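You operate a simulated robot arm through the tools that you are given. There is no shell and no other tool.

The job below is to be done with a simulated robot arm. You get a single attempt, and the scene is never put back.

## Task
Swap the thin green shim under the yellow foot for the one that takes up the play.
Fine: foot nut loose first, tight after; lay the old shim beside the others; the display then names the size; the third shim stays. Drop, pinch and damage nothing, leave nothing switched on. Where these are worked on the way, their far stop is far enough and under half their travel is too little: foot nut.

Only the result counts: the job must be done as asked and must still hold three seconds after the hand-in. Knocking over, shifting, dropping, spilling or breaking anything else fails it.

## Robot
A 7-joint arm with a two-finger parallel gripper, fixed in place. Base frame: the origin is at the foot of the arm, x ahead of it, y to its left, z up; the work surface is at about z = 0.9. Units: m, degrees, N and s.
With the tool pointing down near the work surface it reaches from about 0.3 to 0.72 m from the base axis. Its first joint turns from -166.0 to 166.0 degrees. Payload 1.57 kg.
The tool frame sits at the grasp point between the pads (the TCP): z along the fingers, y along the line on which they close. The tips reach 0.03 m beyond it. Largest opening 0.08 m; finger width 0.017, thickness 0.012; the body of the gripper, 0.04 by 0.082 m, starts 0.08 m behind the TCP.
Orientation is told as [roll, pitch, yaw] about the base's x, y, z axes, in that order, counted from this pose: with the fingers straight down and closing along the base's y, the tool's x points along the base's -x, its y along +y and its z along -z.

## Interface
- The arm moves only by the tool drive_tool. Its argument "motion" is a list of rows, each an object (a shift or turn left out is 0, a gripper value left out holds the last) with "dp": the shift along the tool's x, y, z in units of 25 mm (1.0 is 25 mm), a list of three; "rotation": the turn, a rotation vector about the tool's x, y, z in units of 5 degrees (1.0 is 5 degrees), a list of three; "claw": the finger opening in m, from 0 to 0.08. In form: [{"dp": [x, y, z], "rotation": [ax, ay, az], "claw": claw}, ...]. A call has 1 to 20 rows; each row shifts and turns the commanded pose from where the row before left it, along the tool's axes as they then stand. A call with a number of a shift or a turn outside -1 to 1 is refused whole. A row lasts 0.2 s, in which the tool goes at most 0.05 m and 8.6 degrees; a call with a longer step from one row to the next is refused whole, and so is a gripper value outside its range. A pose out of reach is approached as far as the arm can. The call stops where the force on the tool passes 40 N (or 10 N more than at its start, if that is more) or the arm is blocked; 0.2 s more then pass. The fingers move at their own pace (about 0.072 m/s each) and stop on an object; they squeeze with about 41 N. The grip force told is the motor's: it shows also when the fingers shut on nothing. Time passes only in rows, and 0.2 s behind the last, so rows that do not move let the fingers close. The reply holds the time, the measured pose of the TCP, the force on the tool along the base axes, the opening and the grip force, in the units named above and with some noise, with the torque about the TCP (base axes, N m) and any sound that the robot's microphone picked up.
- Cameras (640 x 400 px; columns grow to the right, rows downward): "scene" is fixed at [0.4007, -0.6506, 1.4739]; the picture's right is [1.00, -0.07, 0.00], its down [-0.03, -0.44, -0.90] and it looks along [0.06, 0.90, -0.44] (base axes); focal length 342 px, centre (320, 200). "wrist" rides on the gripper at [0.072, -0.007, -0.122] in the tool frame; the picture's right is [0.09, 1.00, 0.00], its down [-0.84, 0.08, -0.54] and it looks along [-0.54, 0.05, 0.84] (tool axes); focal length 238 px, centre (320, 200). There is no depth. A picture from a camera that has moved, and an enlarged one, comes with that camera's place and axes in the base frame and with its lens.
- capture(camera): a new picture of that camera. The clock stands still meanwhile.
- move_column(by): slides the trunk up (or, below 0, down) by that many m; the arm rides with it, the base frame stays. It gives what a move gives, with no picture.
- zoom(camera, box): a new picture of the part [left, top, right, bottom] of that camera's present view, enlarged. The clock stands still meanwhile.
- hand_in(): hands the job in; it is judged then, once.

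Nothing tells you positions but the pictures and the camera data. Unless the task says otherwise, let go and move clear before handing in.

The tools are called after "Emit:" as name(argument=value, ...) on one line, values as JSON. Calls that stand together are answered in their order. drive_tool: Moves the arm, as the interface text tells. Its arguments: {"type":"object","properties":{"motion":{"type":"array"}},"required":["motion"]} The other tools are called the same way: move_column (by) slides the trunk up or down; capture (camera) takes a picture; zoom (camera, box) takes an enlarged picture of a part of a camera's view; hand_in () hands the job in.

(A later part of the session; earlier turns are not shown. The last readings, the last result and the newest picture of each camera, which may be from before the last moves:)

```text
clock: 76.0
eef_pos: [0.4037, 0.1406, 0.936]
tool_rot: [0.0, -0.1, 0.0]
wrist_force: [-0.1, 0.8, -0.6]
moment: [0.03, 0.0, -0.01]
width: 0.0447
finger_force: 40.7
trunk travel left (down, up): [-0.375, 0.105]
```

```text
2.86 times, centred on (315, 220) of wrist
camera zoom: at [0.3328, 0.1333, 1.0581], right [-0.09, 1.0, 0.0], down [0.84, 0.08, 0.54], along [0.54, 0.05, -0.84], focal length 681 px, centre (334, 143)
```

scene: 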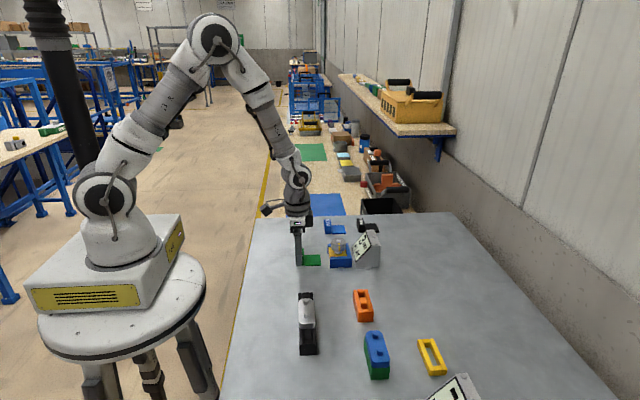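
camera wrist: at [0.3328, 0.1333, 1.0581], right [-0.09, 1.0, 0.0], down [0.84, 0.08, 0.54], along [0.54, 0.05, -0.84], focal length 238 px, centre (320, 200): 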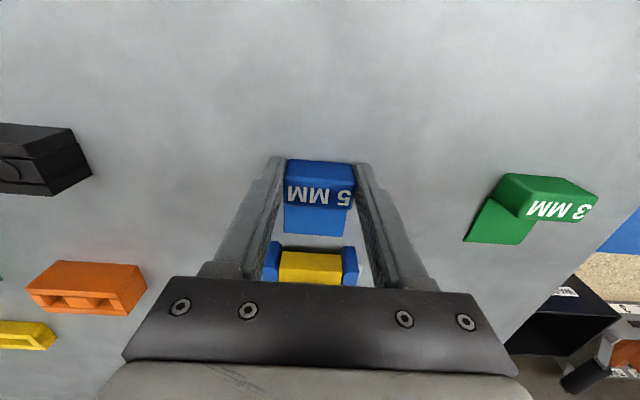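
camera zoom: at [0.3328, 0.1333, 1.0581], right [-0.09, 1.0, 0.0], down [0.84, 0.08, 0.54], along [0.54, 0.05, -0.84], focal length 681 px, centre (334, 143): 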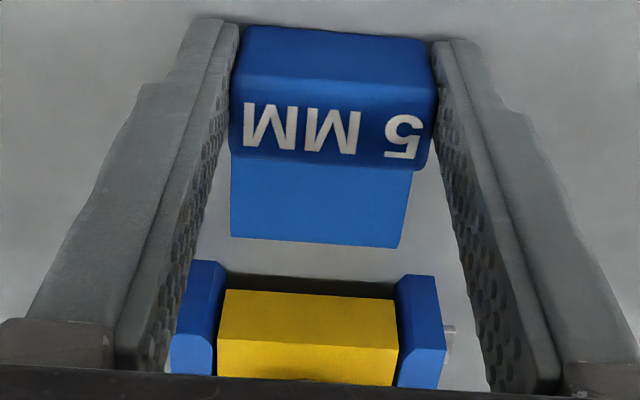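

The plate is centred on the channel to within about half a millimetre, and the foot gap is 6 mm. I'm sliding in slowly until the leading edge is just under the foot.

Emit:
drive_tool(motion=[{"dp": [-0.3, 0, 0]}, {"dp": [-0.3, 0, 0]}, {"dp": [-0.3, 0, 0]}, {"dp": [-0.2, 0, 0]}, {"dp": [-0.2, 0, 0]}, {"dp": [0, 0, 0]}])

Emit:
zoom(camera="wrist", box=[250, 150, 380, 290])

Emit:
zoom(camera="scene", box=[285, 215, 385, 280])

```text
clock: 77.4
eef_pos: [0.4374, 0.1391, 0.9345]
tool_rot: [0.0, 0.0, 0.0]
wrist_force: [0.2, 0.4, 0.3]
moment: [0.01, 0.0, -0.02]
width: 0.0448
finger_force: 40.6
trunk travel left (down, up): [-0.375, 0.105]
```

```text
2.86 times, centred on (315, 220) of wrist
camera zoom: at [0.3655, 0.1335, 1.058], right [-0.09, 1.0, 0.0], down [0.84, 0.08, 0.54], along [0.54, 0.05, -0.84], focal length 681 px, centre (334, 143)
```

zoom: 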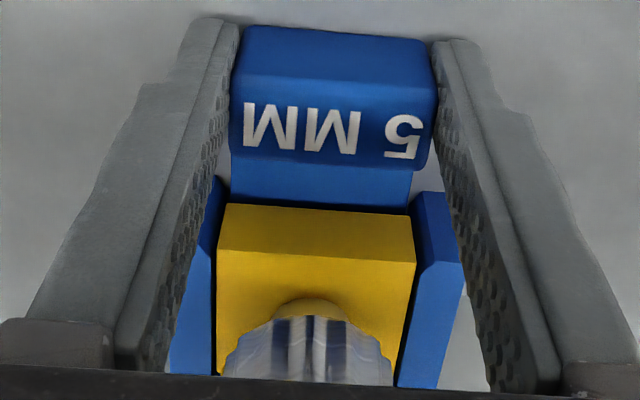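

```text
6.15 times, centred on (335, 248) of scene
camera zoom: at [0.4007, -0.6506, 1.4739], right [1.0, -0.07, 0.0], down [-0.03, -0.44, -0.9], along [0.06, 0.9, -0.44], focal length 2102 px, centre (228, -92)
```

zoom: 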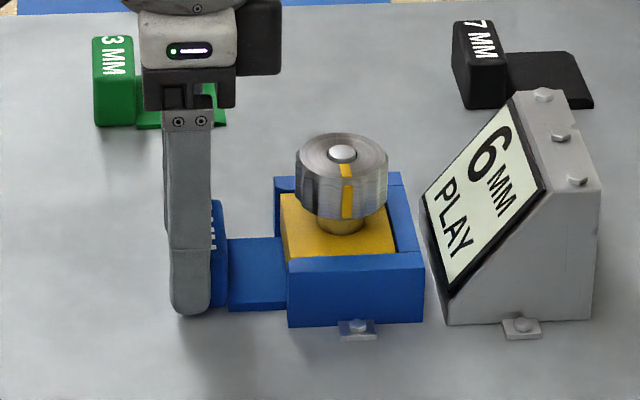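

It's entering freely with no force. I'm continuing another 22 mm.

Emit:
drive_tool(motion=[{"dp": [-0.25, 0, 0]}, {"dp": [-0.25, 0, 0]}, {"dp": [-0.2, 0, 0]}, {"dp": [-0.18, 0, 0]}, {"dp": [0, 0, 0]}])

Emit:
zoom(camera="wrist", box=[250, 130, 380, 290])

Emit:
zoom(camera="scene", box=[285, 215, 385, 280])

```text
clock: 78.6
eef_pos: [0.4575, 0.1402, 0.9358]
tool_rot: [0.0, 0.0, 0.0]
wrist_force: [-1.4, -0.4, 1.0]
moment: [0.02, -0.08, -0.01]
width: 0.0449
finger_force: 41.1
trunk travel left (down, up): [-0.375, 0.105]
```

```text
2.50 times, centred on (315, 210) of wrist
camera zoom: at [0.3863, 0.1336, 1.058], right [-0.09, 1.0, 0.0], down [0.84, 0.08, 0.54], along [0.54, 0.05, -0.84], focal length 596 px, centre (332, 175)
```

zoom: 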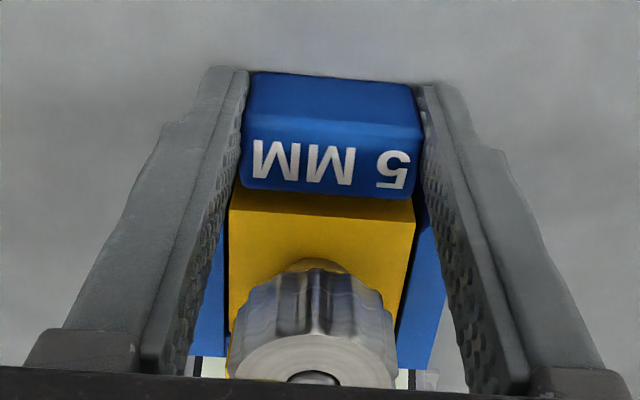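

```text
6.15 times, centred on (335, 248) of scene
camera zoom: at [0.4007, -0.6506, 1.4739], right [1.0, -0.07, 0.0], down [-0.03, -0.44, -0.9], along [0.06, 0.9, -0.44], focal length 2102 px, centre (228, -92)
```

zoom: 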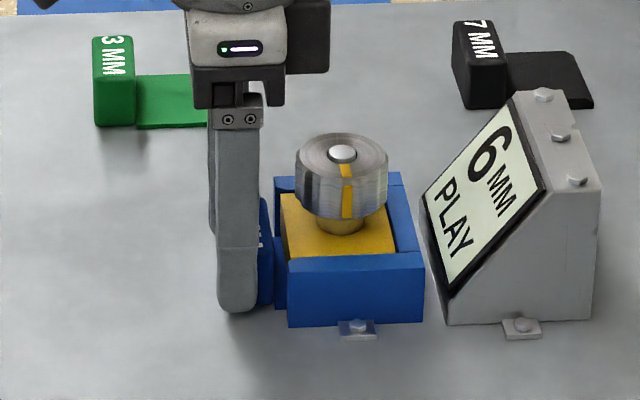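

The handle is about 6 mm from the channel mouth. I'm nudging in the last few millimetres while watching force.

Emit:
drive_tool(motion=[{"dp": [-0.08, 0, 0]}, {"dp": [-0.08, 0, 0]}, {"dp": [0, 0, 0]}])

Emit:
zoom(camera="scene", box=[300, 205, 400, 275])

Emit:
zoom(camera="wrist", box=[250, 130, 380, 290])

```text
clock: 79.4
eef_pos: [0.461, 0.1408, 0.936]
tool_rot: [0.0, 0.0, 0.0]
wrist_force: [-0.6, 1.9, -2.4]
moment: [0.03, 0.08, 0.02]
width: 0.0449
finger_force: 41.0
trunk travel left (down, up): [-0.375, 0.105]
```

```text
5.71 times, centred on (350, 240) of scene
camera zoom: at [0.4007, -0.6506, 1.4739], right [1.0, -0.07, 0.0], down [-0.03, -0.44, -0.9], along [0.06, 0.9, -0.44], focal length 1952 px, centre (149, -29)
```

zoom: 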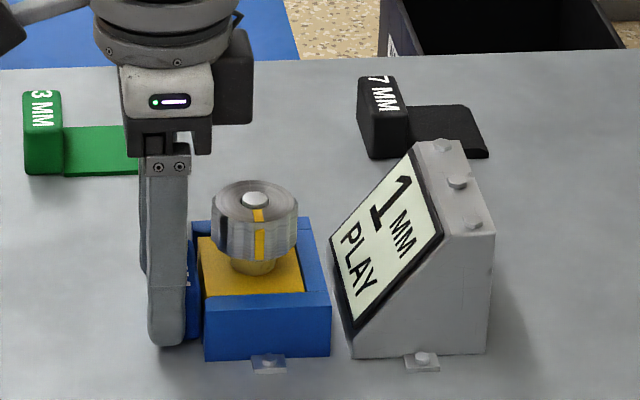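

```text
2.50 times, centred on (315, 210) of wrist
camera zoom: at [0.3907, 0.1339, 1.0582], right [-0.09, 1.0, 0.0], down [0.84, 0.08, 0.54], along [0.54, 0.05, -0.84], focal length 596 px, centre (332, 175)
```

zoom: 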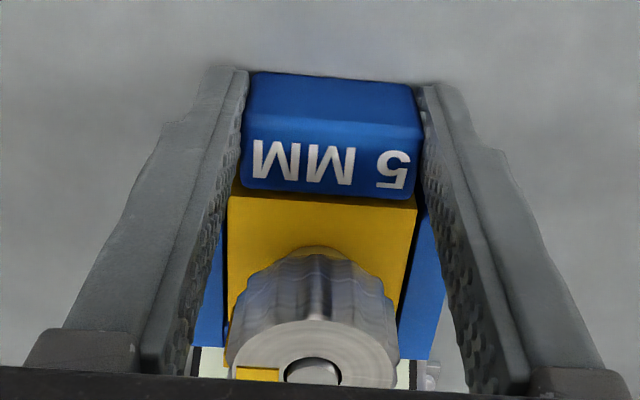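

The display has dropped to 1 MM PLAY, so the 5 mm shim is recognised under the foot and sits like the green one did. One more gentle millimetre to be sure it's fully seated.

Emit:
drive_tool(motion=[{"dp": [-0.03, 0, 0]}, {"dp": [-0.03, 0, 0]}, {"dp": [0, 0, 0]}])

Emit:
zoom(camera="scene", box=[300, 205, 400, 275])

```text
clock: 80.2
eef_pos: [0.463, 0.1408, 0.9365]
tool_rot: [0.0, 0.0, 0.0]
wrist_force: [-1.4, 1.2, 2.9]
moment: [0.03, 0.03, 0.0]
width: 0.0446
finger_force: 41.0
trunk travel left (down, up): [-0.375, 0.105]
```

```text
5.71 times, centred on (350, 240) of scene
camera zoom: at [0.4007, -0.6506, 1.4739], right [1.0, -0.07, 0.0], down [-0.03, -0.44, -0.9], along [0.06, 0.9, -0.44], focal length 1952 px, centre (149, -29)
```

zoom: 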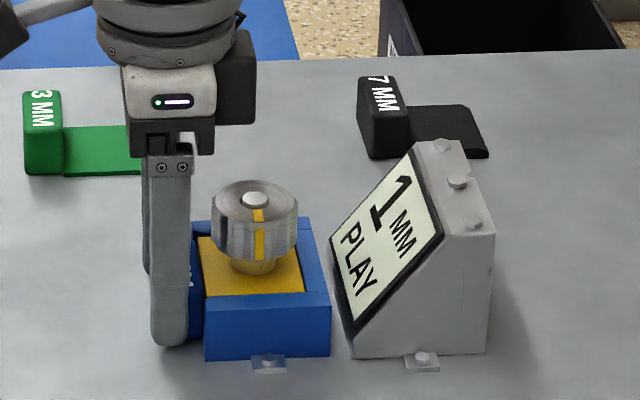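

The shim is seated with the handle just short of the channel mouth. I'm easing down half a millimetre, opening, and lifting straight up.

Emit:
drive_tool(motion=[{"dp": [0, 0, 0.02]}, {"dp": [0, 0, 0]}, {"claw": 0.05}, {"claw": 0.056}, {"claw": 0.064}, {"claw": 0.064}, {"dp": [0, 0, -0.5]}, {"dp": [0, 0, -0.9]}, {"dp": [0, 0, -0.9]}, {"dp": [0, 0, -0.9]}, {"dp": [0, 0, -0.7]}, {"dp": [0, 0, 0]}])

Emit:
capture(camera="wrist")

Emit:
zoom(camera="scene", box=[300, 205, 400, 275])

```text
clock: 82.8
eef_pos: [0.4633, 0.14, 1.0348]
tool_rot: [0.0, 0.0, 0.0]
wrist_force: [-0.3, -0.7, 0.0]
moment: [0.03, -0.01, 0.02]
width: 0.0642
finger_force: 0.0
trunk travel left (down, up): [-0.375, 0.105]
```

```text
taken
camera wrist: at [0.3916, 0.1342, 1.156], right [-0.09, 1.0, 0.0], down [0.84, 0.08, 0.54], along [0.54, 0.05, -0.84], focal length 238 px, centre (320, 200)
```

wrist: 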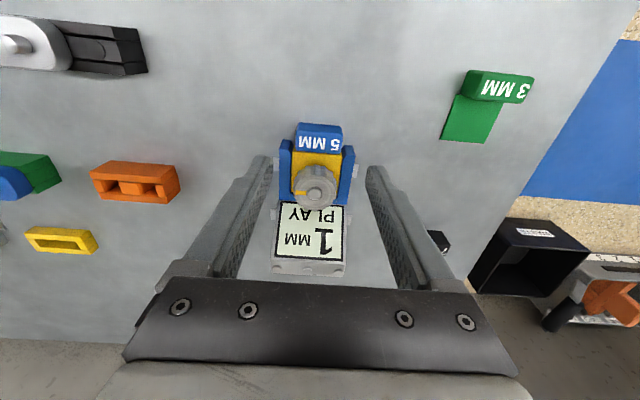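

```text
5.71 times, centred on (350, 240) of scene
camera zoom: at [0.4007, -0.6506, 1.4739], right [1.0, -0.07, 0.0], down [-0.03, -0.44, -0.9], along [0.06, 0.9, -0.44], focal length 1952 px, centre (149, -29)
```

zoom: 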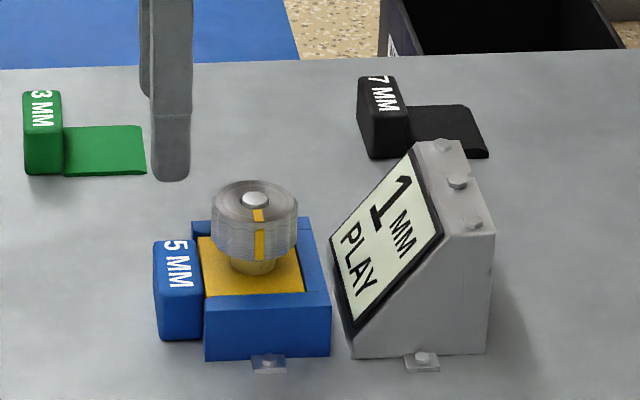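

The 5 MM shim sits exactly where the green one was, with 1 MM of play left because I raised the foot. Next I'm moving over the nut and turning the tool to yaw 150 so there's plenty of clockwise travel for tightening.

Emit:
drive_tool(motion=[{"dp": [-0.6, 0, 0]}, {"dp": [-0.6, 0, 0]}, {"dp": [-0.55, 0, 0]}, {"rotation": [0, 0, -1]}, {"rotation": [0, 0, -1]}, {"rotation": [0, 0, -1]}, {"rotation": [0, 0, -1]}, {"rotation": [0, 0, -1]}, {"rotation": [0, 0, -1]}, {"rotation": [0, 0, -1]}, {"rotation": [0, 0, -1]}, {"rotation": [0, 0, -1]}, {"rotation": [0, 0, -1]}, {"rotation": [0, 0, -1]}, {"rotation": [0, 0, -1]}, {"rotation": [0, 0, -1]}, {"rotation": [0, 0, -1]}, {"rotation": [0, 0, -1]}])

Emit:
drive_tool(motion=[{"rotation": [0, 0, -1]}, {"rotation": [0, 0, -1]}, {"rotation": [0, 0, -1]}, {"rotation": [0, 0, -1]}, {"rotation": [0, 0, -1]}, {"rotation": [0, 0, -1]}, {"rotation": [0, 0, -1]}, {"rotation": [0, 0, -1]}, {"rotation": [0, 0, -1]}, {"rotation": [0, 0, -1]}, {"rotation": [0, 0, -1]}, {"rotation": [0, 0, -1]}, {"rotation": [0, 0, -1]}, {"rotation": [0, 0, -1]}, {"rotation": [0, 0, -1]}, {"dp": [0, 0, 0]}])

Emit:
capture(camera="wrist")

Emit:
capture(camera="scene")

```text
clock: 86.6
eef_pos: [0.5068, 0.1405, 1.0328]
tool_rot: [0.0, 0.0, 75.2]
wrist_force: [-0.5, -0.4, -0.1]
moment: [0.0, -0.02, -0.03]
width: 0.0638
finger_force: 0.1
trunk travel left (down, up): [-0.375, 0.105]
```

```text
clock: 90.0
eef_pos: [0.5066, 0.141, 1.0317]
tool_rot: [0.0, 0.0, 150.1]
wrist_force: [0.4, 0.7, 0.7]
moment: [0.0, 0.01, 0.02]
width: 0.0641
finger_force: 0.1
trunk travel left (down, up): [-0.375, 0.105]
```

```text
taken
camera wrist: at [0.5727, 0.1102, 1.1549], right [-0.42, -0.91, 0.0], down [-0.76, 0.35, 0.54], along [-0.49, 0.23, -0.84], focal length 238 px, centre (320, 200)
```

wrist: 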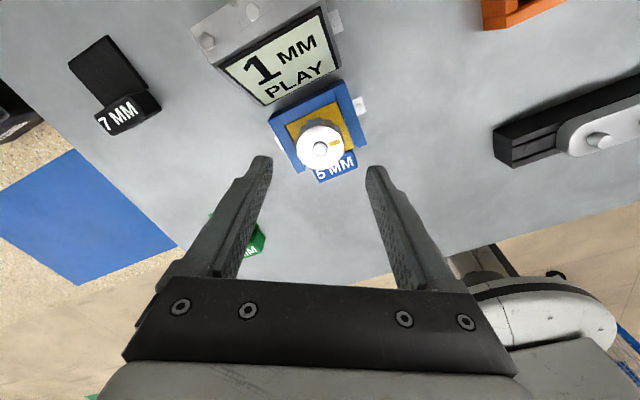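

```text
taken
```

scene: 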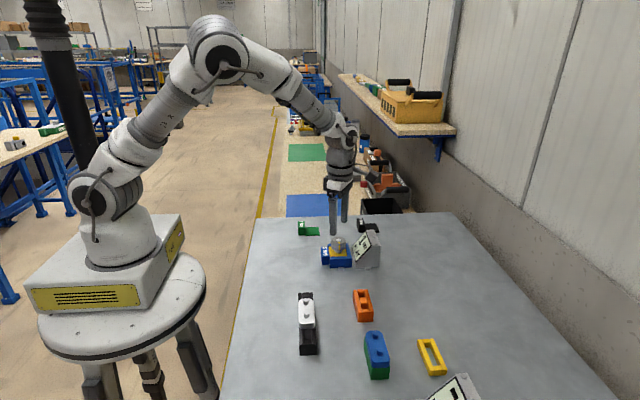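

The arm posture is fine at yaw 150. I'm descending to the nut, gripping, and pressing the foot down 0.5 mm to start taking up the leftover play.

Emit:
drive_tool(motion=[{"dp": [0, 0, 0.75]}, {"dp": [0, 0, 0.75]}, {"dp": [0, 0, 0.74]}, {"dp": [0, 0, 0]}, {"claw": 0.02}, {"claw": 0.02}, {"claw": 0.02}, {"dp": [0, 0, 0]}])

Emit:
drive_tool(motion=[{"dp": [0, 0, 0.02]}, {"dp": [0, 0, 0]}])

Emit:
zoom(camera="scene", box=[300, 205, 400, 275])

```text
clock: 91.8
eef_pos: [0.5075, 0.1399, 0.9762]
tool_rot: [0.1, 0.0, 150.0]
wrist_force: [-2.9, -4.9, -3.9]
moment: [-0.34, -0.35, -0.01]
width: 0.0411
finger_force: 44.8
trunk travel left (down, up): [-0.375, 0.105]
```

```text
clock: 92.4
eef_pos: [0.5071, 0.1397, 0.9759]
tool_rot: [0.2, 0.0, 150.0]
wrist_force: [-6.9, -6.3, -3.2]
moment: [-0.41, -0.22, 0.0]
width: 0.0411
finger_force: 45.1
trunk travel left (down, up): [-0.375, 0.105]
```

```text
5.71 times, centred on (350, 240) of scene
camera zoom: at [0.4007, -0.6506, 1.4739], right [1.0, -0.07, 0.0], down [-0.03, -0.44, -0.9], along [0.06, 0.9, -0.44], focal length 1952 px, centre (149, -29)
```

zoom: 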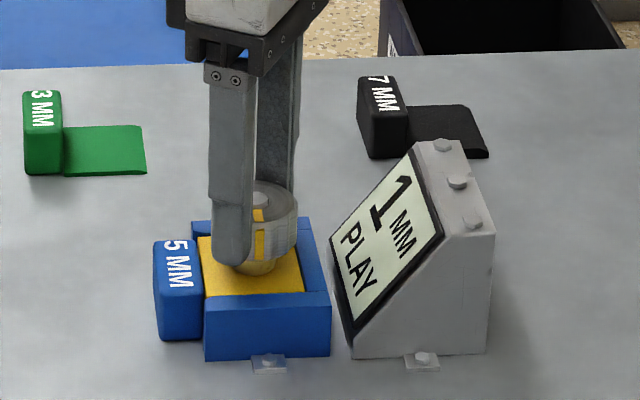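

Still 1 MM with little vertical force, so I'm pressing down in further half-millimetre steps.

Emit:
drive_tool(motion=[{"dp": [0, 0, 0.02]}, {"dp": [0, 0, 0]}])

Emit:
drive_tool(motion=[{"dp": [0, 0, 0.02]}, {"dp": [0, 0, 0]}])

Emit:
zoom(camera="scene", box=[300, 205, 400, 275])

```text
clock: 93.0
eef_pos: [0.5068, 0.1409, 0.976]
tool_rot: [-0.1, 0.0, 150.0]
wrist_force: [-7.4, -6.5, 3.6]
moment: [0.05, 0.98, 0.01]
width: 0.0411
finger_force: 44.6
trunk travel left (down, up): [-0.375, 0.105]
```

```text
clock: 93.6
eef_pos: [0.506, 0.1404, 0.9742]
tool_rot: [0.0, 0.0, 150.0]
wrist_force: [-8.0, -4.6, 4.9]
moment: [0.06, 0.47, 0.03]
width: 0.0411
finger_force: 44.3
trunk travel left (down, up): [-0.375, 0.105]
```

```text
5.71 times, centred on (350, 240) of scene
camera zoom: at [0.4007, -0.6506, 1.4739], right [1.0, -0.07, 0.0], down [-0.03, -0.44, -0.9], along [0.06, 0.9, -0.44], focal length 1952 px, centre (149, -29)
```

zoom: 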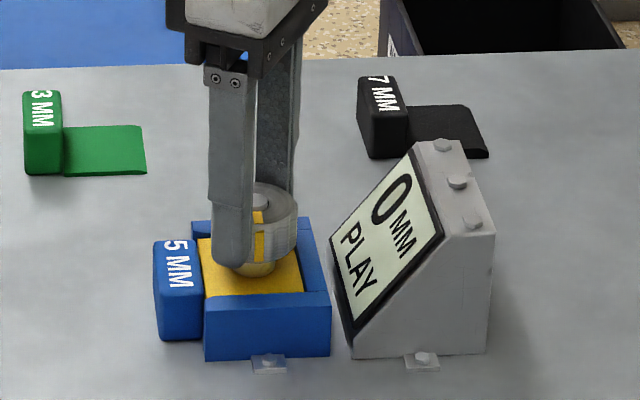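

It reads 0 MM PLAY now. I'm easing down a bit more until I feel firm contact with the shim.

Emit:
drive_tool(motion=[{"dp": [0, 0, 0.015]}, {"dp": [0, 0, 0]}])

Emit:
drive_tool(motion=[{"dp": [0, 0, 0.015]}, {"dp": [0, 0, 0]}])

```text
clock: 94.2
eef_pos: [0.5055, 0.1399, 0.9743]
tool_rot: [0.0, 0.0, 150.0]
wrist_force: [-9.7, -4.1, 2.4]
moment: [-0.16, -0.6, 0.01]
width: 0.0411
finger_force: 44.8
trunk travel left (down, up): [-0.375, 0.105]
```

```text
clock: 94.8
eef_pos: [0.5071, 0.1406, 0.9745]
tool_rot: [0.0, -0.1, 150.0]
wrist_force: [-10.7, -3.0, 3.0]
moment: [-0.14, -0.3, -0.01]
width: 0.0412
finger_force: 44.8
trunk travel left (down, up): [-0.375, 0.105]
```

Emit:
drive_tool(motion=[{"dp": [0, 0, 0.015]}, {"dp": [0, 0, 0]}])

Emit:
drive_tool(motion=[{"dp": [0, 0, 0.015]}, {"dp": [0, 0, 0]}])

Emit:
zoom(camera="scene", box=[300, 205, 400, 275])

```text
clock: 95.4
eef_pos: [0.5061, 0.1393, 0.9752]
tool_rot: [0.0, 0.0, 150.0]
wrist_force: [-12.2, -1.1, 0.4]
moment: [-0.25, -0.31, 0.01]
width: 0.0411
finger_force: 45.1
trunk travel left (down, up): [-0.375, 0.105]
```

```text
clock: 96.0
eef_pos: [0.5069, 0.1407, 0.9748]
tool_rot: [0.0, 0.0, 150.0]
wrist_force: [-13.4, -2.2, 5.2]
moment: [0.31, 1.01, 0.04]
width: 0.0409
finger_force: 45.0
trunk travel left (down, up): [-0.375, 0.105]
```

```text
5.71 times, centred on (350, 240) of scene
camera zoom: at [0.4007, -0.6506, 1.4739], right [1.0, -0.07, 0.0], down [-0.03, -0.44, -0.9], along [0.06, 0.9, -0.44], focal length 1952 px, centre (149, -29)
```

zoom: 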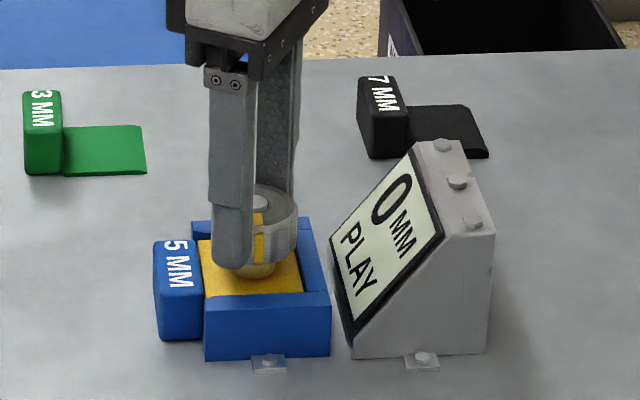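

The foot is down on the shim at 0 MM with a light downward bias. I'm now tightening by turning clockwise, 50° at a time.

Emit:
drive_tool(motion=[{"dp": [-0.03, 0.017, 0], "rotation": [0, 0, 1]}, {"rotation": [0, 0, 1]}, {"rotation": [0, 0, 1]}, {"rotation": [0, 0, 1]}, {"rotation": [0, 0, 1]}, {"rotation": [0, 0, 1]}, {"rotation": [0, 0, 1]}, {"rotation": [0, 0, 1]}, {"rotation": [0, 0, 1]}, {"rotation": [0, 0, 1]}, {"dp": [0, 0, 0]}])

Emit:
capture(camera="wrist")

Emit:
zoom(camera="scene", box=[300, 205, 400, 275])

```text
clock: 98.4
eef_pos: [0.5073, 0.1409, 0.9745]
tool_rot: [-0.1, 0.0, 99.9]
wrist_force: [6.4, -0.7, 10.8]
moment: [-0.55, -0.31, -0.04]
width: 0.0411
finger_force: 45.2
trunk travel left (down, up): [-0.375, 0.105]
```

```text
taken
camera wrist: at [0.5257, 0.0706, 1.0969], right [-0.96, -0.26, 0.0], down [-0.22, 0.81, 0.54], along [-0.14, 0.52, -0.84], focal length 238 px, centre (320, 200)
```

wrist: 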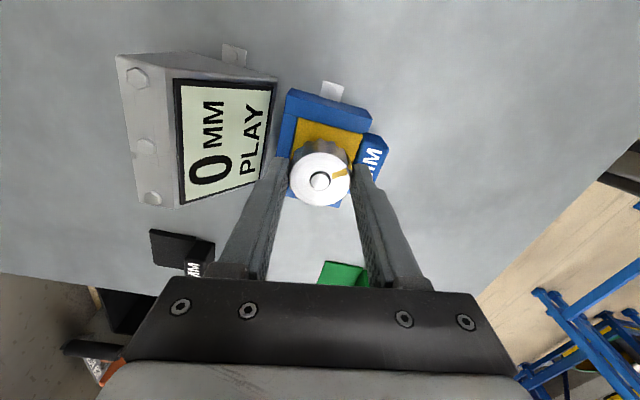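

```text
5.71 times, centred on (350, 240) of scene
camera zoom: at [0.4007, -0.6506, 1.4739], right [1.0, -0.07, 0.0], down [-0.03, -0.44, -0.9], along [0.06, 0.9, -0.44], focal length 1952 px, centre (149, -29)
```

zoom: 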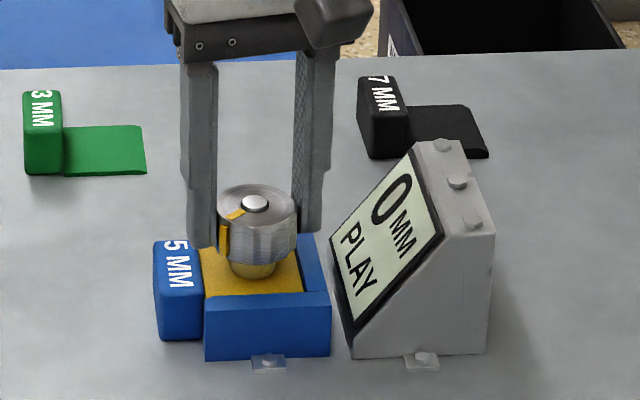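

The mark is following clockwise and the display stays at 0 MM. I'm continuing to about yaw 20.

Emit:
drive_tool(motion=[{"rotation": [0, 0, 1]}, {"rotation": [0, 0, 1]}, {"rotation": [0, 0, 1]}, {"rotation": [0, 0, 1]}, {"rotation": [0, 0, 1]}, {"rotation": [0, 0, 1]}, {"rotation": [0, 0, 1]}, {"rotation": [0, 0, 1]}, {"dp": [0, 0, 0]}])

Emit:
drive_tool(motion=[{"rotation": [0, 0, 1]}, {"rotation": [0, 0, 1]}, {"rotation": [0, 0, 1]}, {"rotation": [0, 0, 1]}, {"rotation": [0, 0, 1]}, {"rotation": [0, 0, 1]}, {"rotation": [0, 0, 1]}, {"rotation": [0, 0, 1]}, {"dp": [0, 0, 0]}])

Emit:
capture(camera="wrist")

Emit:
zoom(camera="scene", box=[300, 205, 400, 275])

```text
clock: 100.4
eef_pos: [0.5061, 0.1396, 0.9743]
tool_rot: [-0.1, -0.1, 60.0]
wrist_force: [7.9, 2.8, 19.7]
moment: [0.15, -0.31, 0.03]
width: 0.0408
finger_force: 45.1
trunk travel left (down, up): [-0.375, 0.105]
```

```text
clock: 102.4
eef_pos: [0.5076, 0.1408, 0.9737]
tool_rot: [0.0, 0.0, 20.0]
wrist_force: [12.3, 0.0, 11.2]
moment: [0.0, -0.79, -0.02]
width: 0.0408
finger_force: 45.0
trunk travel left (down, up): [-0.375, 0.105]
```

```text
taken
camera wrist: at [0.4416, 0.1092, 1.0962], right [-0.43, 0.9, 0.0], down [0.76, 0.36, 0.54], along [0.49, 0.23, -0.84], focal length 238 px, centre (320, 200)
```

wrist: 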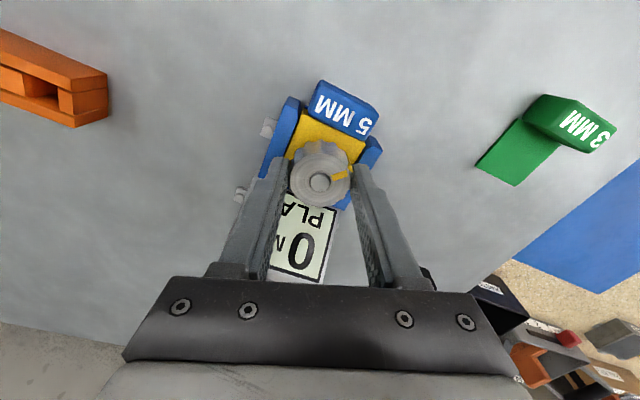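

```text
5.71 times, centred on (350, 240) of scene
camera zoom: at [0.4007, -0.6506, 1.4739], right [1.0, -0.07, 0.0], down [-0.03, -0.44, -0.9], along [0.06, 0.9, -0.44], focal length 1952 px, centre (149, -29)
```

zoom: 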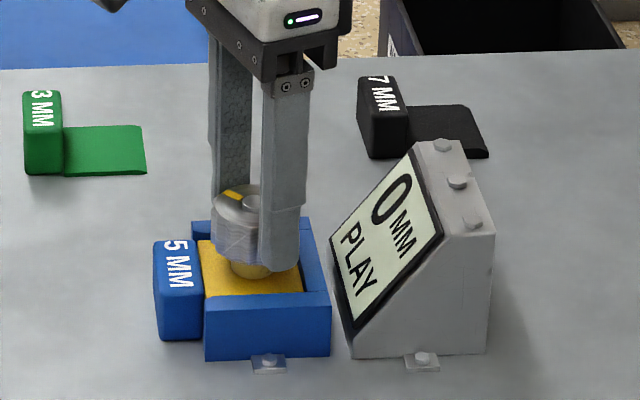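

The nut has come back 130° with 140° to go, and the play stays at 0. I'm continuing clockwise past yaw 0, keeping watch on the arm.

Emit:
drive_tool(motion=[{"rotation": [0, 0, 1]}, {"rotation": [0, 0, 1]}, {"rotation": [0, 0, 1]}, {"rotation": [0, 0, 1]}, {"rotation": [0, 0, 1]}, {"rotation": [0, 0, 1]}, {"rotation": [0, 0, 1]}, {"rotation": [0, 0, 1]}, {"dp": [0, 0, 0]}])

Emit:
capture(camera="scene")

Emit:
zoom(camera="scene", box=[300, 205, 400, 275])

```text
clock: 104.4
eef_pos: [0.5067, 0.1399, 0.9743]
tool_rot: [0.0, 0.0, -20.1]
wrist_force: [12.7, -3.9, 5.2]
moment: [-0.47, -1.06, 0.04]
width: 0.0408
finger_force: 45.1
trunk travel left (down, up): [-0.375, 0.105]
```

```text
taken
```

scene: 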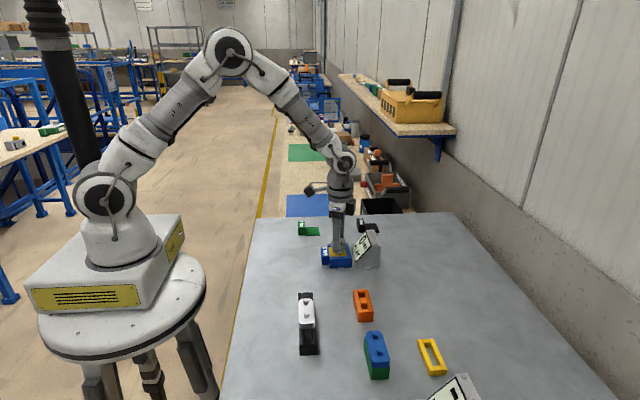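

```text
5.71 times, centred on (350, 240) of scene
camera zoom: at [0.4007, -0.6506, 1.4739], right [1.0, -0.07, 0.0], down [-0.03, -0.44, -0.9], along [0.06, 0.9, -0.44], focal length 1952 px, centre (149, -29)
```

zoom: 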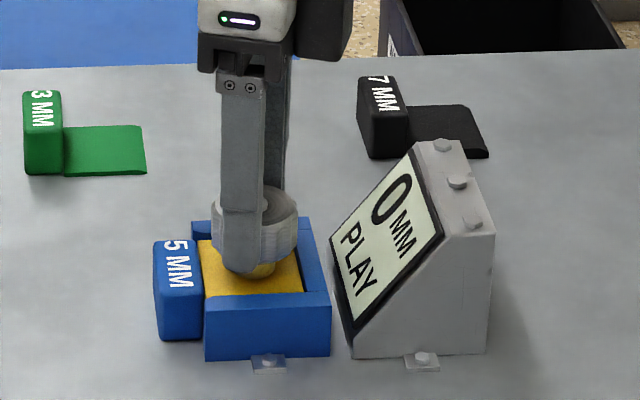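

The arm posture is good and the nut is at about 100° remaining. I'm continuing clockwise another 50°.

Emit:
drive_tool(motion=[{"rotation": [0, 0, 1]}, {"rotation": [0, 0, 1]}, {"rotation": [0, 0, 1]}, {"rotation": [0, 0, 1]}, {"rotation": [0, 0, 1]}, {"dp": [0, 0, 0]}])

Emit:
drive_tool(motion=[{"rotation": [0, 0, 1]}, {"rotation": [0, 0, 1]}, {"rotation": [0, 0, 1]}, {"rotation": [0, 0, 1]}, {"rotation": [0, 0, 1]}, {"dp": [0, 0, 0]}])

Emit:
capture(camera="wrist")

Emit:
capture(camera="scene")

```text
clock: 105.8
eef_pos: [0.5067, 0.1405, 0.9747]
tool_rot: [0.2, 0.0, -45.1]
wrist_force: [12.4, 1.3, 12.5]
moment: [0.09, 0.26, -0.04]
width: 0.0409
finger_force: 45.0
trunk travel left (down, up): [-0.375, 0.105]
```

```text
clock: 107.2
eef_pos: [0.5074, 0.1399, 0.9744]
tool_rot: [0.1, 0.1, -70.2]
wrist_force: [7.1, -0.4, 18.3]
moment: [0.18, 0.0, 0.0]
width: 0.0406
finger_force: 44.9
trunk travel left (down, up): [-0.375, 0.105]
```

```text
taken
camera wrist: at [0.4764, 0.2055, 1.0962], right [0.9, 0.43, 0.0], down [0.36, -0.76, 0.54], along [0.23, -0.49, -0.84], focal length 238 px, centre (320, 200)
```

wrist: 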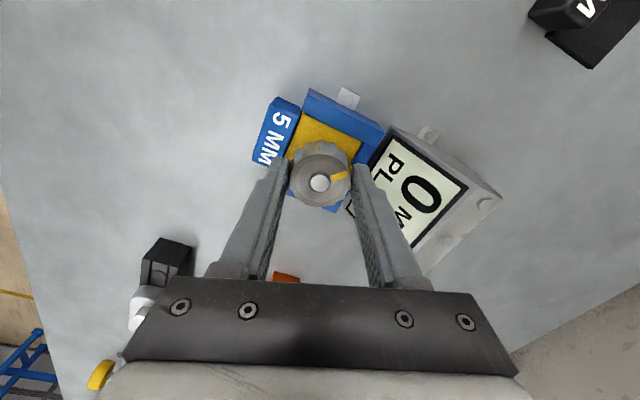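

```text
taken
```

scene: 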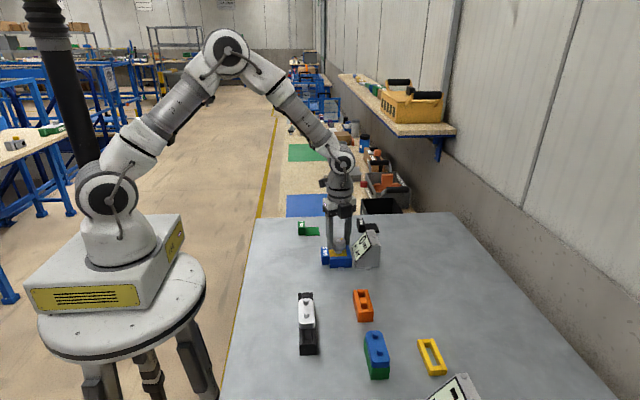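

About 50° remaining, with the mark still fixed relative to the fingers. I'm continuing to the tight stop in smaller pieces.

Emit:
drive_tool(motion=[{"rotation": [0, 0, 1]}, {"rotation": [0, 0, 1]}, {"rotation": [0, 0, 1]}, {"rotation": [0, 0, 1]}, {"rotation": [0, 0, 1]}, {"dp": [0, 0, 0]}])

Emit:
capture(camera="wrist")

Emit:
drive_tool(motion=[{"rotation": [0, 0, 1]}, {"rotation": [0, 0, 1]}, {"rotation": [0, 0, 1]}, {"rotation": [0, 0, 1]}, {"dp": [0, 0, 0]}])

Emit:
capture(camera="wrist")

Emit:
zoom(camera="scene", box=[300, 205, 400, 275])

```text
clock: 108.6
eef_pos: [0.5085, 0.1405, 0.9732]
tool_rot: [0.0, 0.1, -95.1]
wrist_force: [11.5, -4.0, 20.1]
moment: [-1.03, -0.01, 0.01]
width: 0.0409
finger_force: 45.3
trunk travel left (down, up): [-0.375, 0.105]
```

```text
taken
camera wrist: at [0.5067, 0.2124, 1.0961], right [1.0, 0.0, 0.0], down [0.0, -0.84, 0.54], along [0.0, -0.54, -0.84], focal length 238 px, centre (320, 200)
```

wrist: 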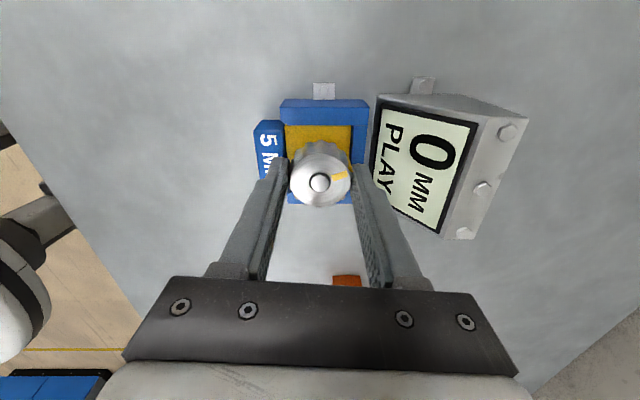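

```text
clock: 109.8
eef_pos: [0.5068, 0.1411, 0.9732]
tool_rot: [0.1, 0.2, -115.1]
wrist_force: [11.6, -2.0, 19.5]
moment: [-0.32, -0.07, 0.0]
width: 0.0406
finger_force: 44.9
trunk travel left (down, up): [-0.375, 0.105]
```

```text
taken
camera wrist: at [0.5315, 0.208, 1.0962], right [0.94, -0.34, 0.0], down [-0.29, -0.79, 0.54], along [-0.18, -0.51, -0.84], focal length 238 px, centre (320, 200)
```

wrist: 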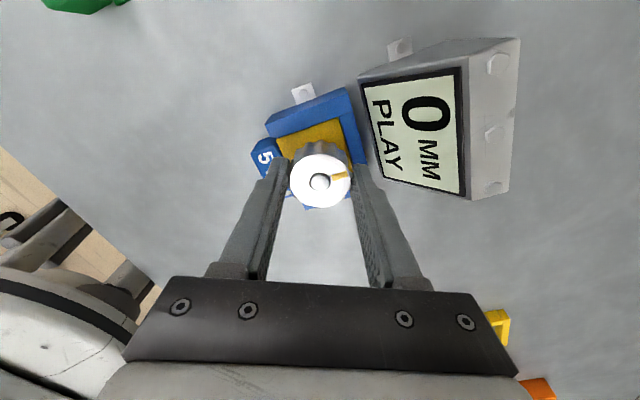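

```text
5.71 times, centred on (350, 240) of scene
camera zoom: at [0.4007, -0.6506, 1.4739], right [1.0, -0.07, 0.0], down [-0.03, -0.44, -0.9], along [0.06, 0.9, -0.44], focal length 1952 px, centre (149, -29)
```

zoom: 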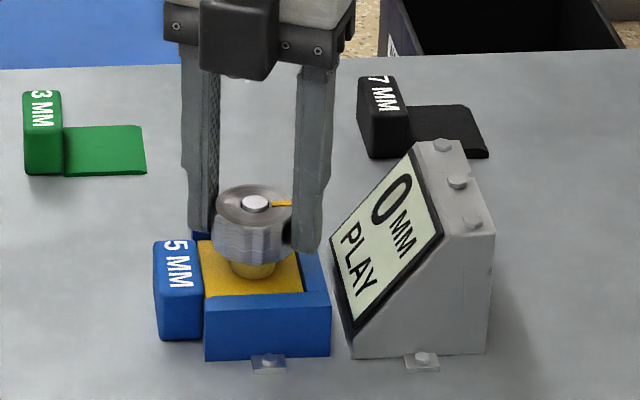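

The mark points almost to +x, its original tight position. I'm turning a further 15° so it ends firmly against the tight stop.

Emit:
drive_tool(motion=[{"rotation": [0, 0, 1]}, {"rotation": [0, 0, 1]}, {"dp": [0, 0, 0]}])

Emit:
zoom(camera="wrist", box=[250, 70, 410, 220])

Emit:
drive_tool(motion=[{"rotation": [0, 0, 1]}, {"dp": [0, 0, 0]}, {"dp": [0, 0, 0]}])

Emit:
zoom(camera="wrist", box=[250, 70, 410, 220])

Emit:
capture(camera="scene")

```text
clock: 110.6
eef_pos: [0.5074, 0.1396, 0.9724]
tool_rot: [0.0, 0.0, -125.1]
wrist_force: [10.5, -2.6, 4.6]
moment: [-0.05, -1.06, 0.56]
width: 0.0413
finger_force: 45.0
trunk travel left (down, up): [-0.375, 0.105]
```

```text
2.67 times, centred on (330, 145) of wrist
camera zoom: at [0.5431, 0.2026, 1.0948], right [0.87, -0.5, 0.0], down [-0.42, -0.73, 0.54], along [-0.27, -0.47, -0.84], focal length 636 px, centre (293, 347)
```

zoom: 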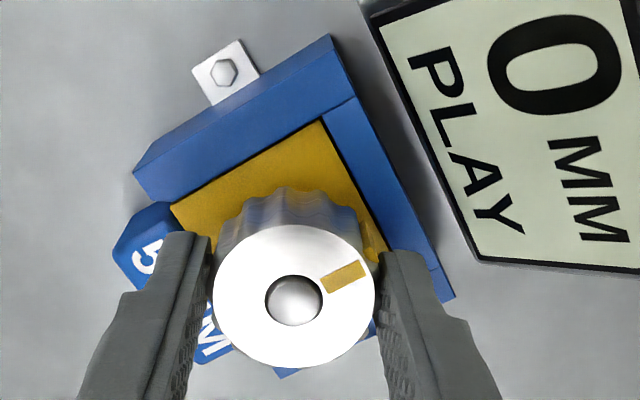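

```text
clock: 111.4
eef_pos: [0.5063, 0.1395, 0.9721]
tool_rot: [-0.1, -0.1, -130.0]
wrist_force: [10.5, -7.2, -6.9]
moment: [-0.57, -0.8, 0.3]
width: 0.0415
finger_force: 45.3
trunk travel left (down, up): [-0.375, 0.105]
```

```text
2.67 times, centred on (330, 145) of wrist
camera zoom: at [0.5486, 0.1992, 1.0949], right [0.82, -0.57, 0.0], down [-0.48, -0.69, 0.54], along [-0.31, -0.45, -0.84], focal length 636 px, centre (293, 347)
```

zoom: 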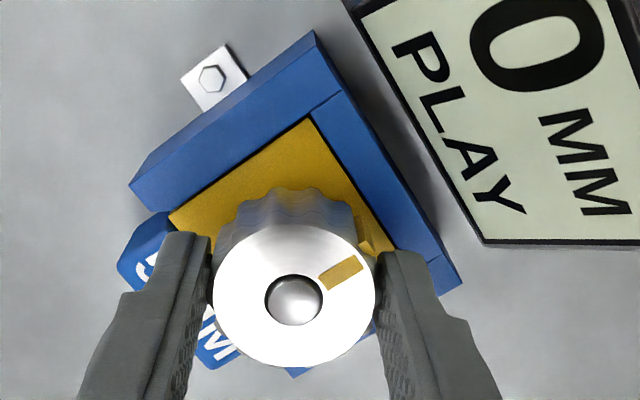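

```text
taken
```

scene: 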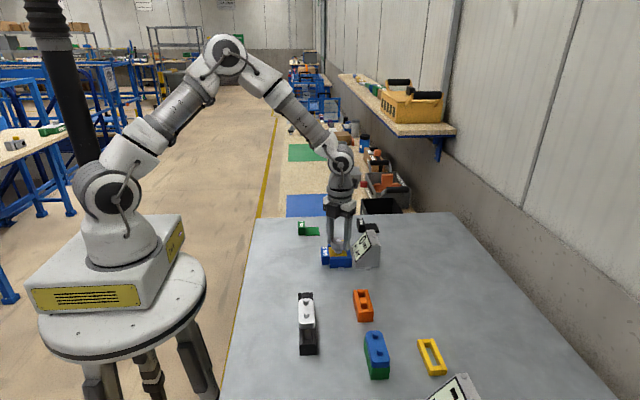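

Torque rose to 0.56 N m and the fingers then slipped with the mark at +x, so the nut is at its tight stop. I'm releasing and lifting clear.

Emit:
drive_tool(motion=[{"claw": 0.062}, {"claw": 0.062}, {"claw": 0.062}, {"dp": [0, 0, -0.6]}, {"dp": [0, 0, -0.8]}, {"dp": [0, 0, -0.8]}, {"dp": [0, 0, -0.8]}, {"dp": [0, 0, 0]}])

Emit:
zoom(camera="scene", box=[300, 205, 400, 275])

Emit:
capture(camera="wrist")

```text
clock: 113.2
eef_pos: [0.5065, 0.1394, 1.0484]
tool_rot: [0.0, 0.0, -130.1]
wrist_force: [-0.1, -0.5, -0.9]
moment: [-0.01, -0.01, 0.01]
width: 0.0623
finger_force: 0.1
trunk travel left (down, up): [-0.375, 0.105]
```

```text
5.71 times, centred on (350, 240) of scene
camera zoom: at [0.4007, -0.6506, 1.4739], right [1.0, -0.07, 0.0], down [-0.03, -0.44, -0.9], along [0.06, 0.9, -0.44], focal length 1952 px, centre (149, -29)
```

zoom: 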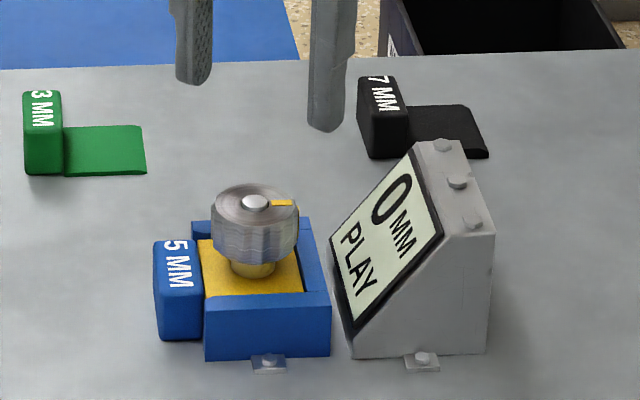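

```text
taken
camera wrist: at [0.5486, 0.2001, 1.1708], right [0.82, -0.57, 0.0], down [-0.48, -0.69, 0.54], along [-0.31, -0.45, -0.84], focal length 238 px, centre (320, 200)
```

wrist: 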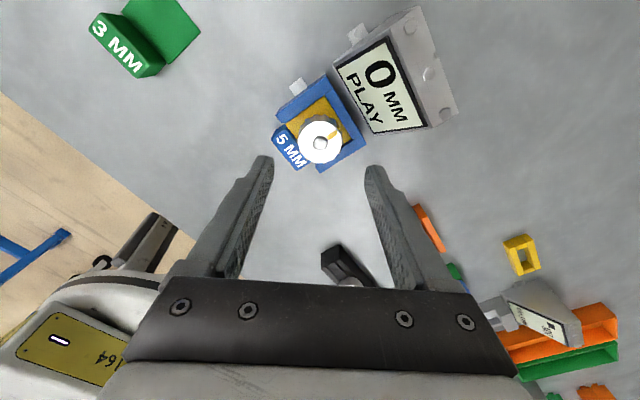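

Everything reads right: 0 MM PLAY, nut mark at +x, 5 MM shim seated. With the blue one gone from the row, the green shim is now rather far from the remaining black one, so I'll turn the tool back to yaw 0 and move the green into the vacated place next to it.

Emit:
drive_tool(motion=[{"rotation": [0, 0, -1]}, {"rotation": [0, 0, -1]}, {"rotation": [0, 0, -1]}, {"rotation": [0, 0, -1]}, {"rotation": [0, 0, -1]}, {"rotation": [0, 0, -1]}, {"rotation": [0, 0, -1]}, {"rotation": [0, 0, -1]}, {"rotation": [0, 0, -1]}, {"rotation": [0, 0, -1]}, {"rotation": [0, 0, -1]}, {"rotation": [0, 0, -1]}, {"rotation": [0, 0, -1]}, {"rotation": [0, 0, -1]}, {"rotation": [0, 0, -1]}, {"rotation": [0, 0, -1]}])

Emit:
drive_tool(motion=[{"rotation": [0, 0, -1]}, {"rotation": [0, 0, -1]}, {"rotation": [0, 0, -1]}, {"rotation": [0, 0, -1]}, {"rotation": [0, 0, -1]}, {"rotation": [0, 0, -1]}, {"rotation": [0, 0, -1]}, {"rotation": [0, 0, -1]}, {"rotation": [0, 0, -1]}, {"rotation": [0, 0, -1]}, {"dp": [0, 0, 0]}])

Emit:
capture(camera="scene")

```text
clock: 116.6
eef_pos: [0.508, 0.1397, 1.0472]
tool_rot: [0.1, -0.1, -49.8]
wrist_force: [-0.4, -0.3, -0.1]
moment: [0.01, 0.02, 0.03]
width: 0.062
finger_force: 0.0
trunk travel left (down, up): [-0.375, 0.105]
```

```text
clock: 119.0
eef_pos: [0.5063, 0.14, 1.0483]
tool_rot: [0.0, -0.1, 0.1]
wrist_force: [0.8, 0.1, -0.2]
moment: [-0.02, -0.05, 0.02]
width: 0.0622
finger_force: 0.3
trunk travel left (down, up): [-0.375, 0.105]
```

```text
taken
```

scene: 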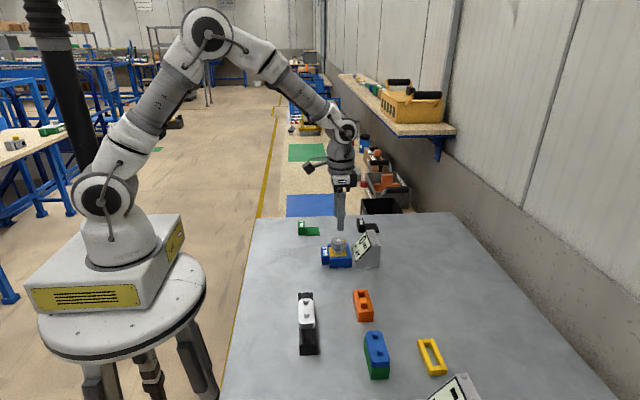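

I'm moving over the green shim and stopping just above it to check alignment.

Emit:
drive_tool(motion=[{"dp": [0.525, 0.785, 0], "claw": 0.07}, {"dp": [0.525, 0.785, 0]}, {"dp": [0.525, 0.785, 0]}, {"dp": [0.525, 0.785, 0]}, {"dp": [0.525, 0.785, 0]}, {"dp": [0.525, 0.785, 0]}, {"dp": [0.525, 0.785, 0]}, {"dp": [0.525, 0.785, 0]}, {"dp": [0, 0, 0.85]}, {"dp": [0, 0, 0.85]}, {"dp": [0, 0, 0.85]}, {"dp": [0, 0, 0]}])

Emit:
capture(camera="wrist")

Emit:
zoom(camera="scene", box=[280, 195, 400, 275])

```text
clock: 121.6
eef_pos: [0.4009, 0.2971, 0.984]
tool_rot: [0.0, 0.0, 0.0]
wrist_force: [0.8, 0.0, -0.4]
moment: [-0.04, 0.02, -0.01]
width: 0.07
finger_force: 0.1
trunk travel left (down, up): [-0.375, 0.105]
```

```text
taken
camera wrist: at [0.3297, 0.2911, 1.1067], right [-0.09, 1.0, 0.0], down [0.84, 0.08, 0.54], along [0.54, 0.05, -0.84], focal length 238 px, centre (320, 200)
```

wrist: 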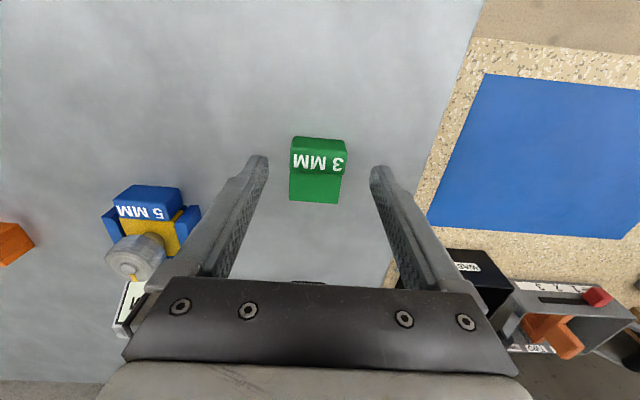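

```text
5.00 times, centred on (340, 235) of scene
camera zoom: at [0.4007, -0.6506, 1.4739], right [1.0, -0.07, 0.0], down [-0.03, -0.44, -0.9], along [0.06, 0.9, -0.44], focal length 1708 px, centre (220, 25)
```

zoom: 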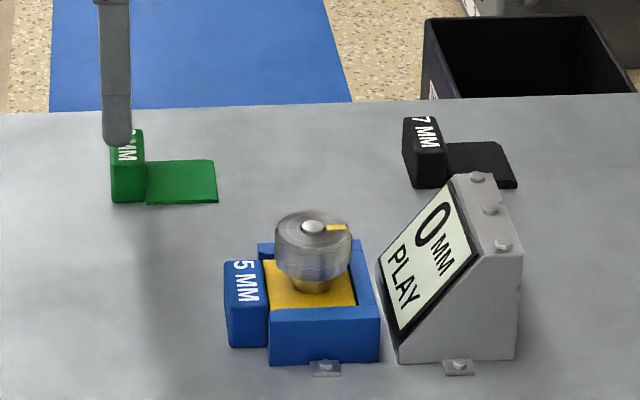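

It's aligned, so I'm descending, gripping, lifting 60 mm, and carrying the green shim 86 mm in +x to the blue shim's old place.

Emit:
drive_tool(motion=[{"dp": [0, 0, 0.6]}, {"dp": [0, 0, 0.7]}, {"dp": [0, 0, 0.6]}, {"dp": [0, 0, 0]}, {"claw": 0.02}, {"claw": 0.02}, {"claw": 0.02}, {"claw": 0.02}])

Emit:
drive_tool(motion=[{"dp": [0, 0, -0.6]}, {"dp": [0, 0, -0.9]}, {"dp": [0, 0, -0.9]}, {"dp": [-0.7, 0.024, 0]}, {"dp": [-0.7, 0.024, 0]}, {"dp": [-0.7, 0.024, 0]}, {"dp": [-0.7, 0.024, 0]}, {"dp": [-0.62, 0.024, 0]}, {"dp": [0, 0, 0]}, {"dp": [0, 0, 0]}])

Emit:
capture(camera="wrist")

Emit:
zoom(camera="scene", box=[280, 195, 400, 275])

```text
clock: 123.4
eef_pos: [0.4002, 0.2981, 0.9374]
tool_rot: [0.1, -0.1, 0.0]
wrist_force: [-0.3, -0.6, 0.9]
moment: [0.03, 0.01, 0.0]
width: 0.0446
finger_force: 41.1
trunk travel left (down, up): [-0.375, 0.105]
```

```text
clock: 125.6
eef_pos: [0.487, 0.3013, 0.9972]
tool_rot: [0.1, -0.1, 0.0]
wrist_force: [-0.3, 0.4, -0.6]
moment: [-0.03, -0.04, 0.0]
width: 0.0446
finger_force: 41.2
trunk travel left (down, up): [-0.375, 0.105]
```

```text
taken
camera wrist: at [0.4159, 0.2944, 1.1198], right [-0.09, 1.0, 0.0], down [0.84, 0.08, 0.54], along [0.54, 0.05, -0.84], focal length 238 px, centre (320, 200)
```

wrist: 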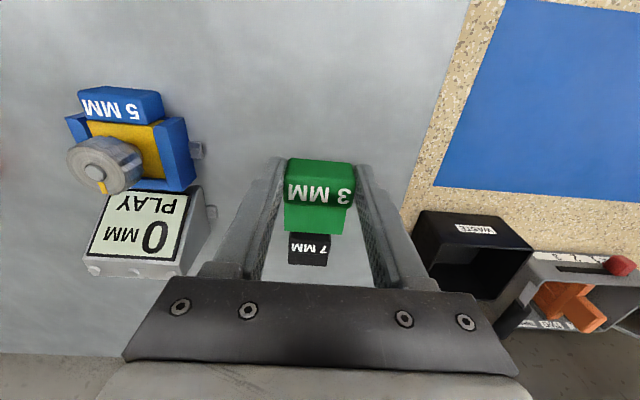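

```text
5.00 times, centred on (340, 235) of scene
camera zoom: at [0.4007, -0.6506, 1.4739], right [1.0, -0.07, 0.0], down [-0.03, -0.44, -0.9], along [0.06, 0.9, -0.44], focal length 1708 px, centre (220, 25)
```

zoom: 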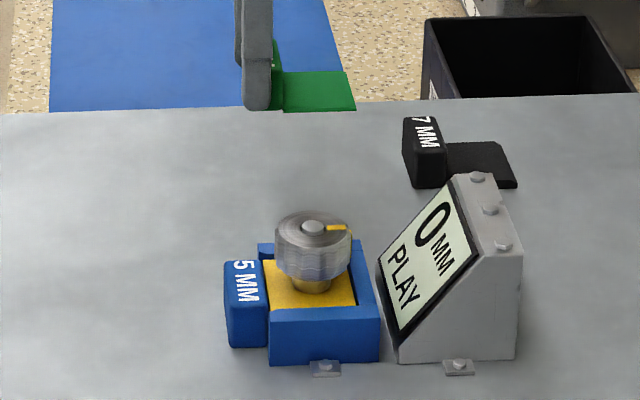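

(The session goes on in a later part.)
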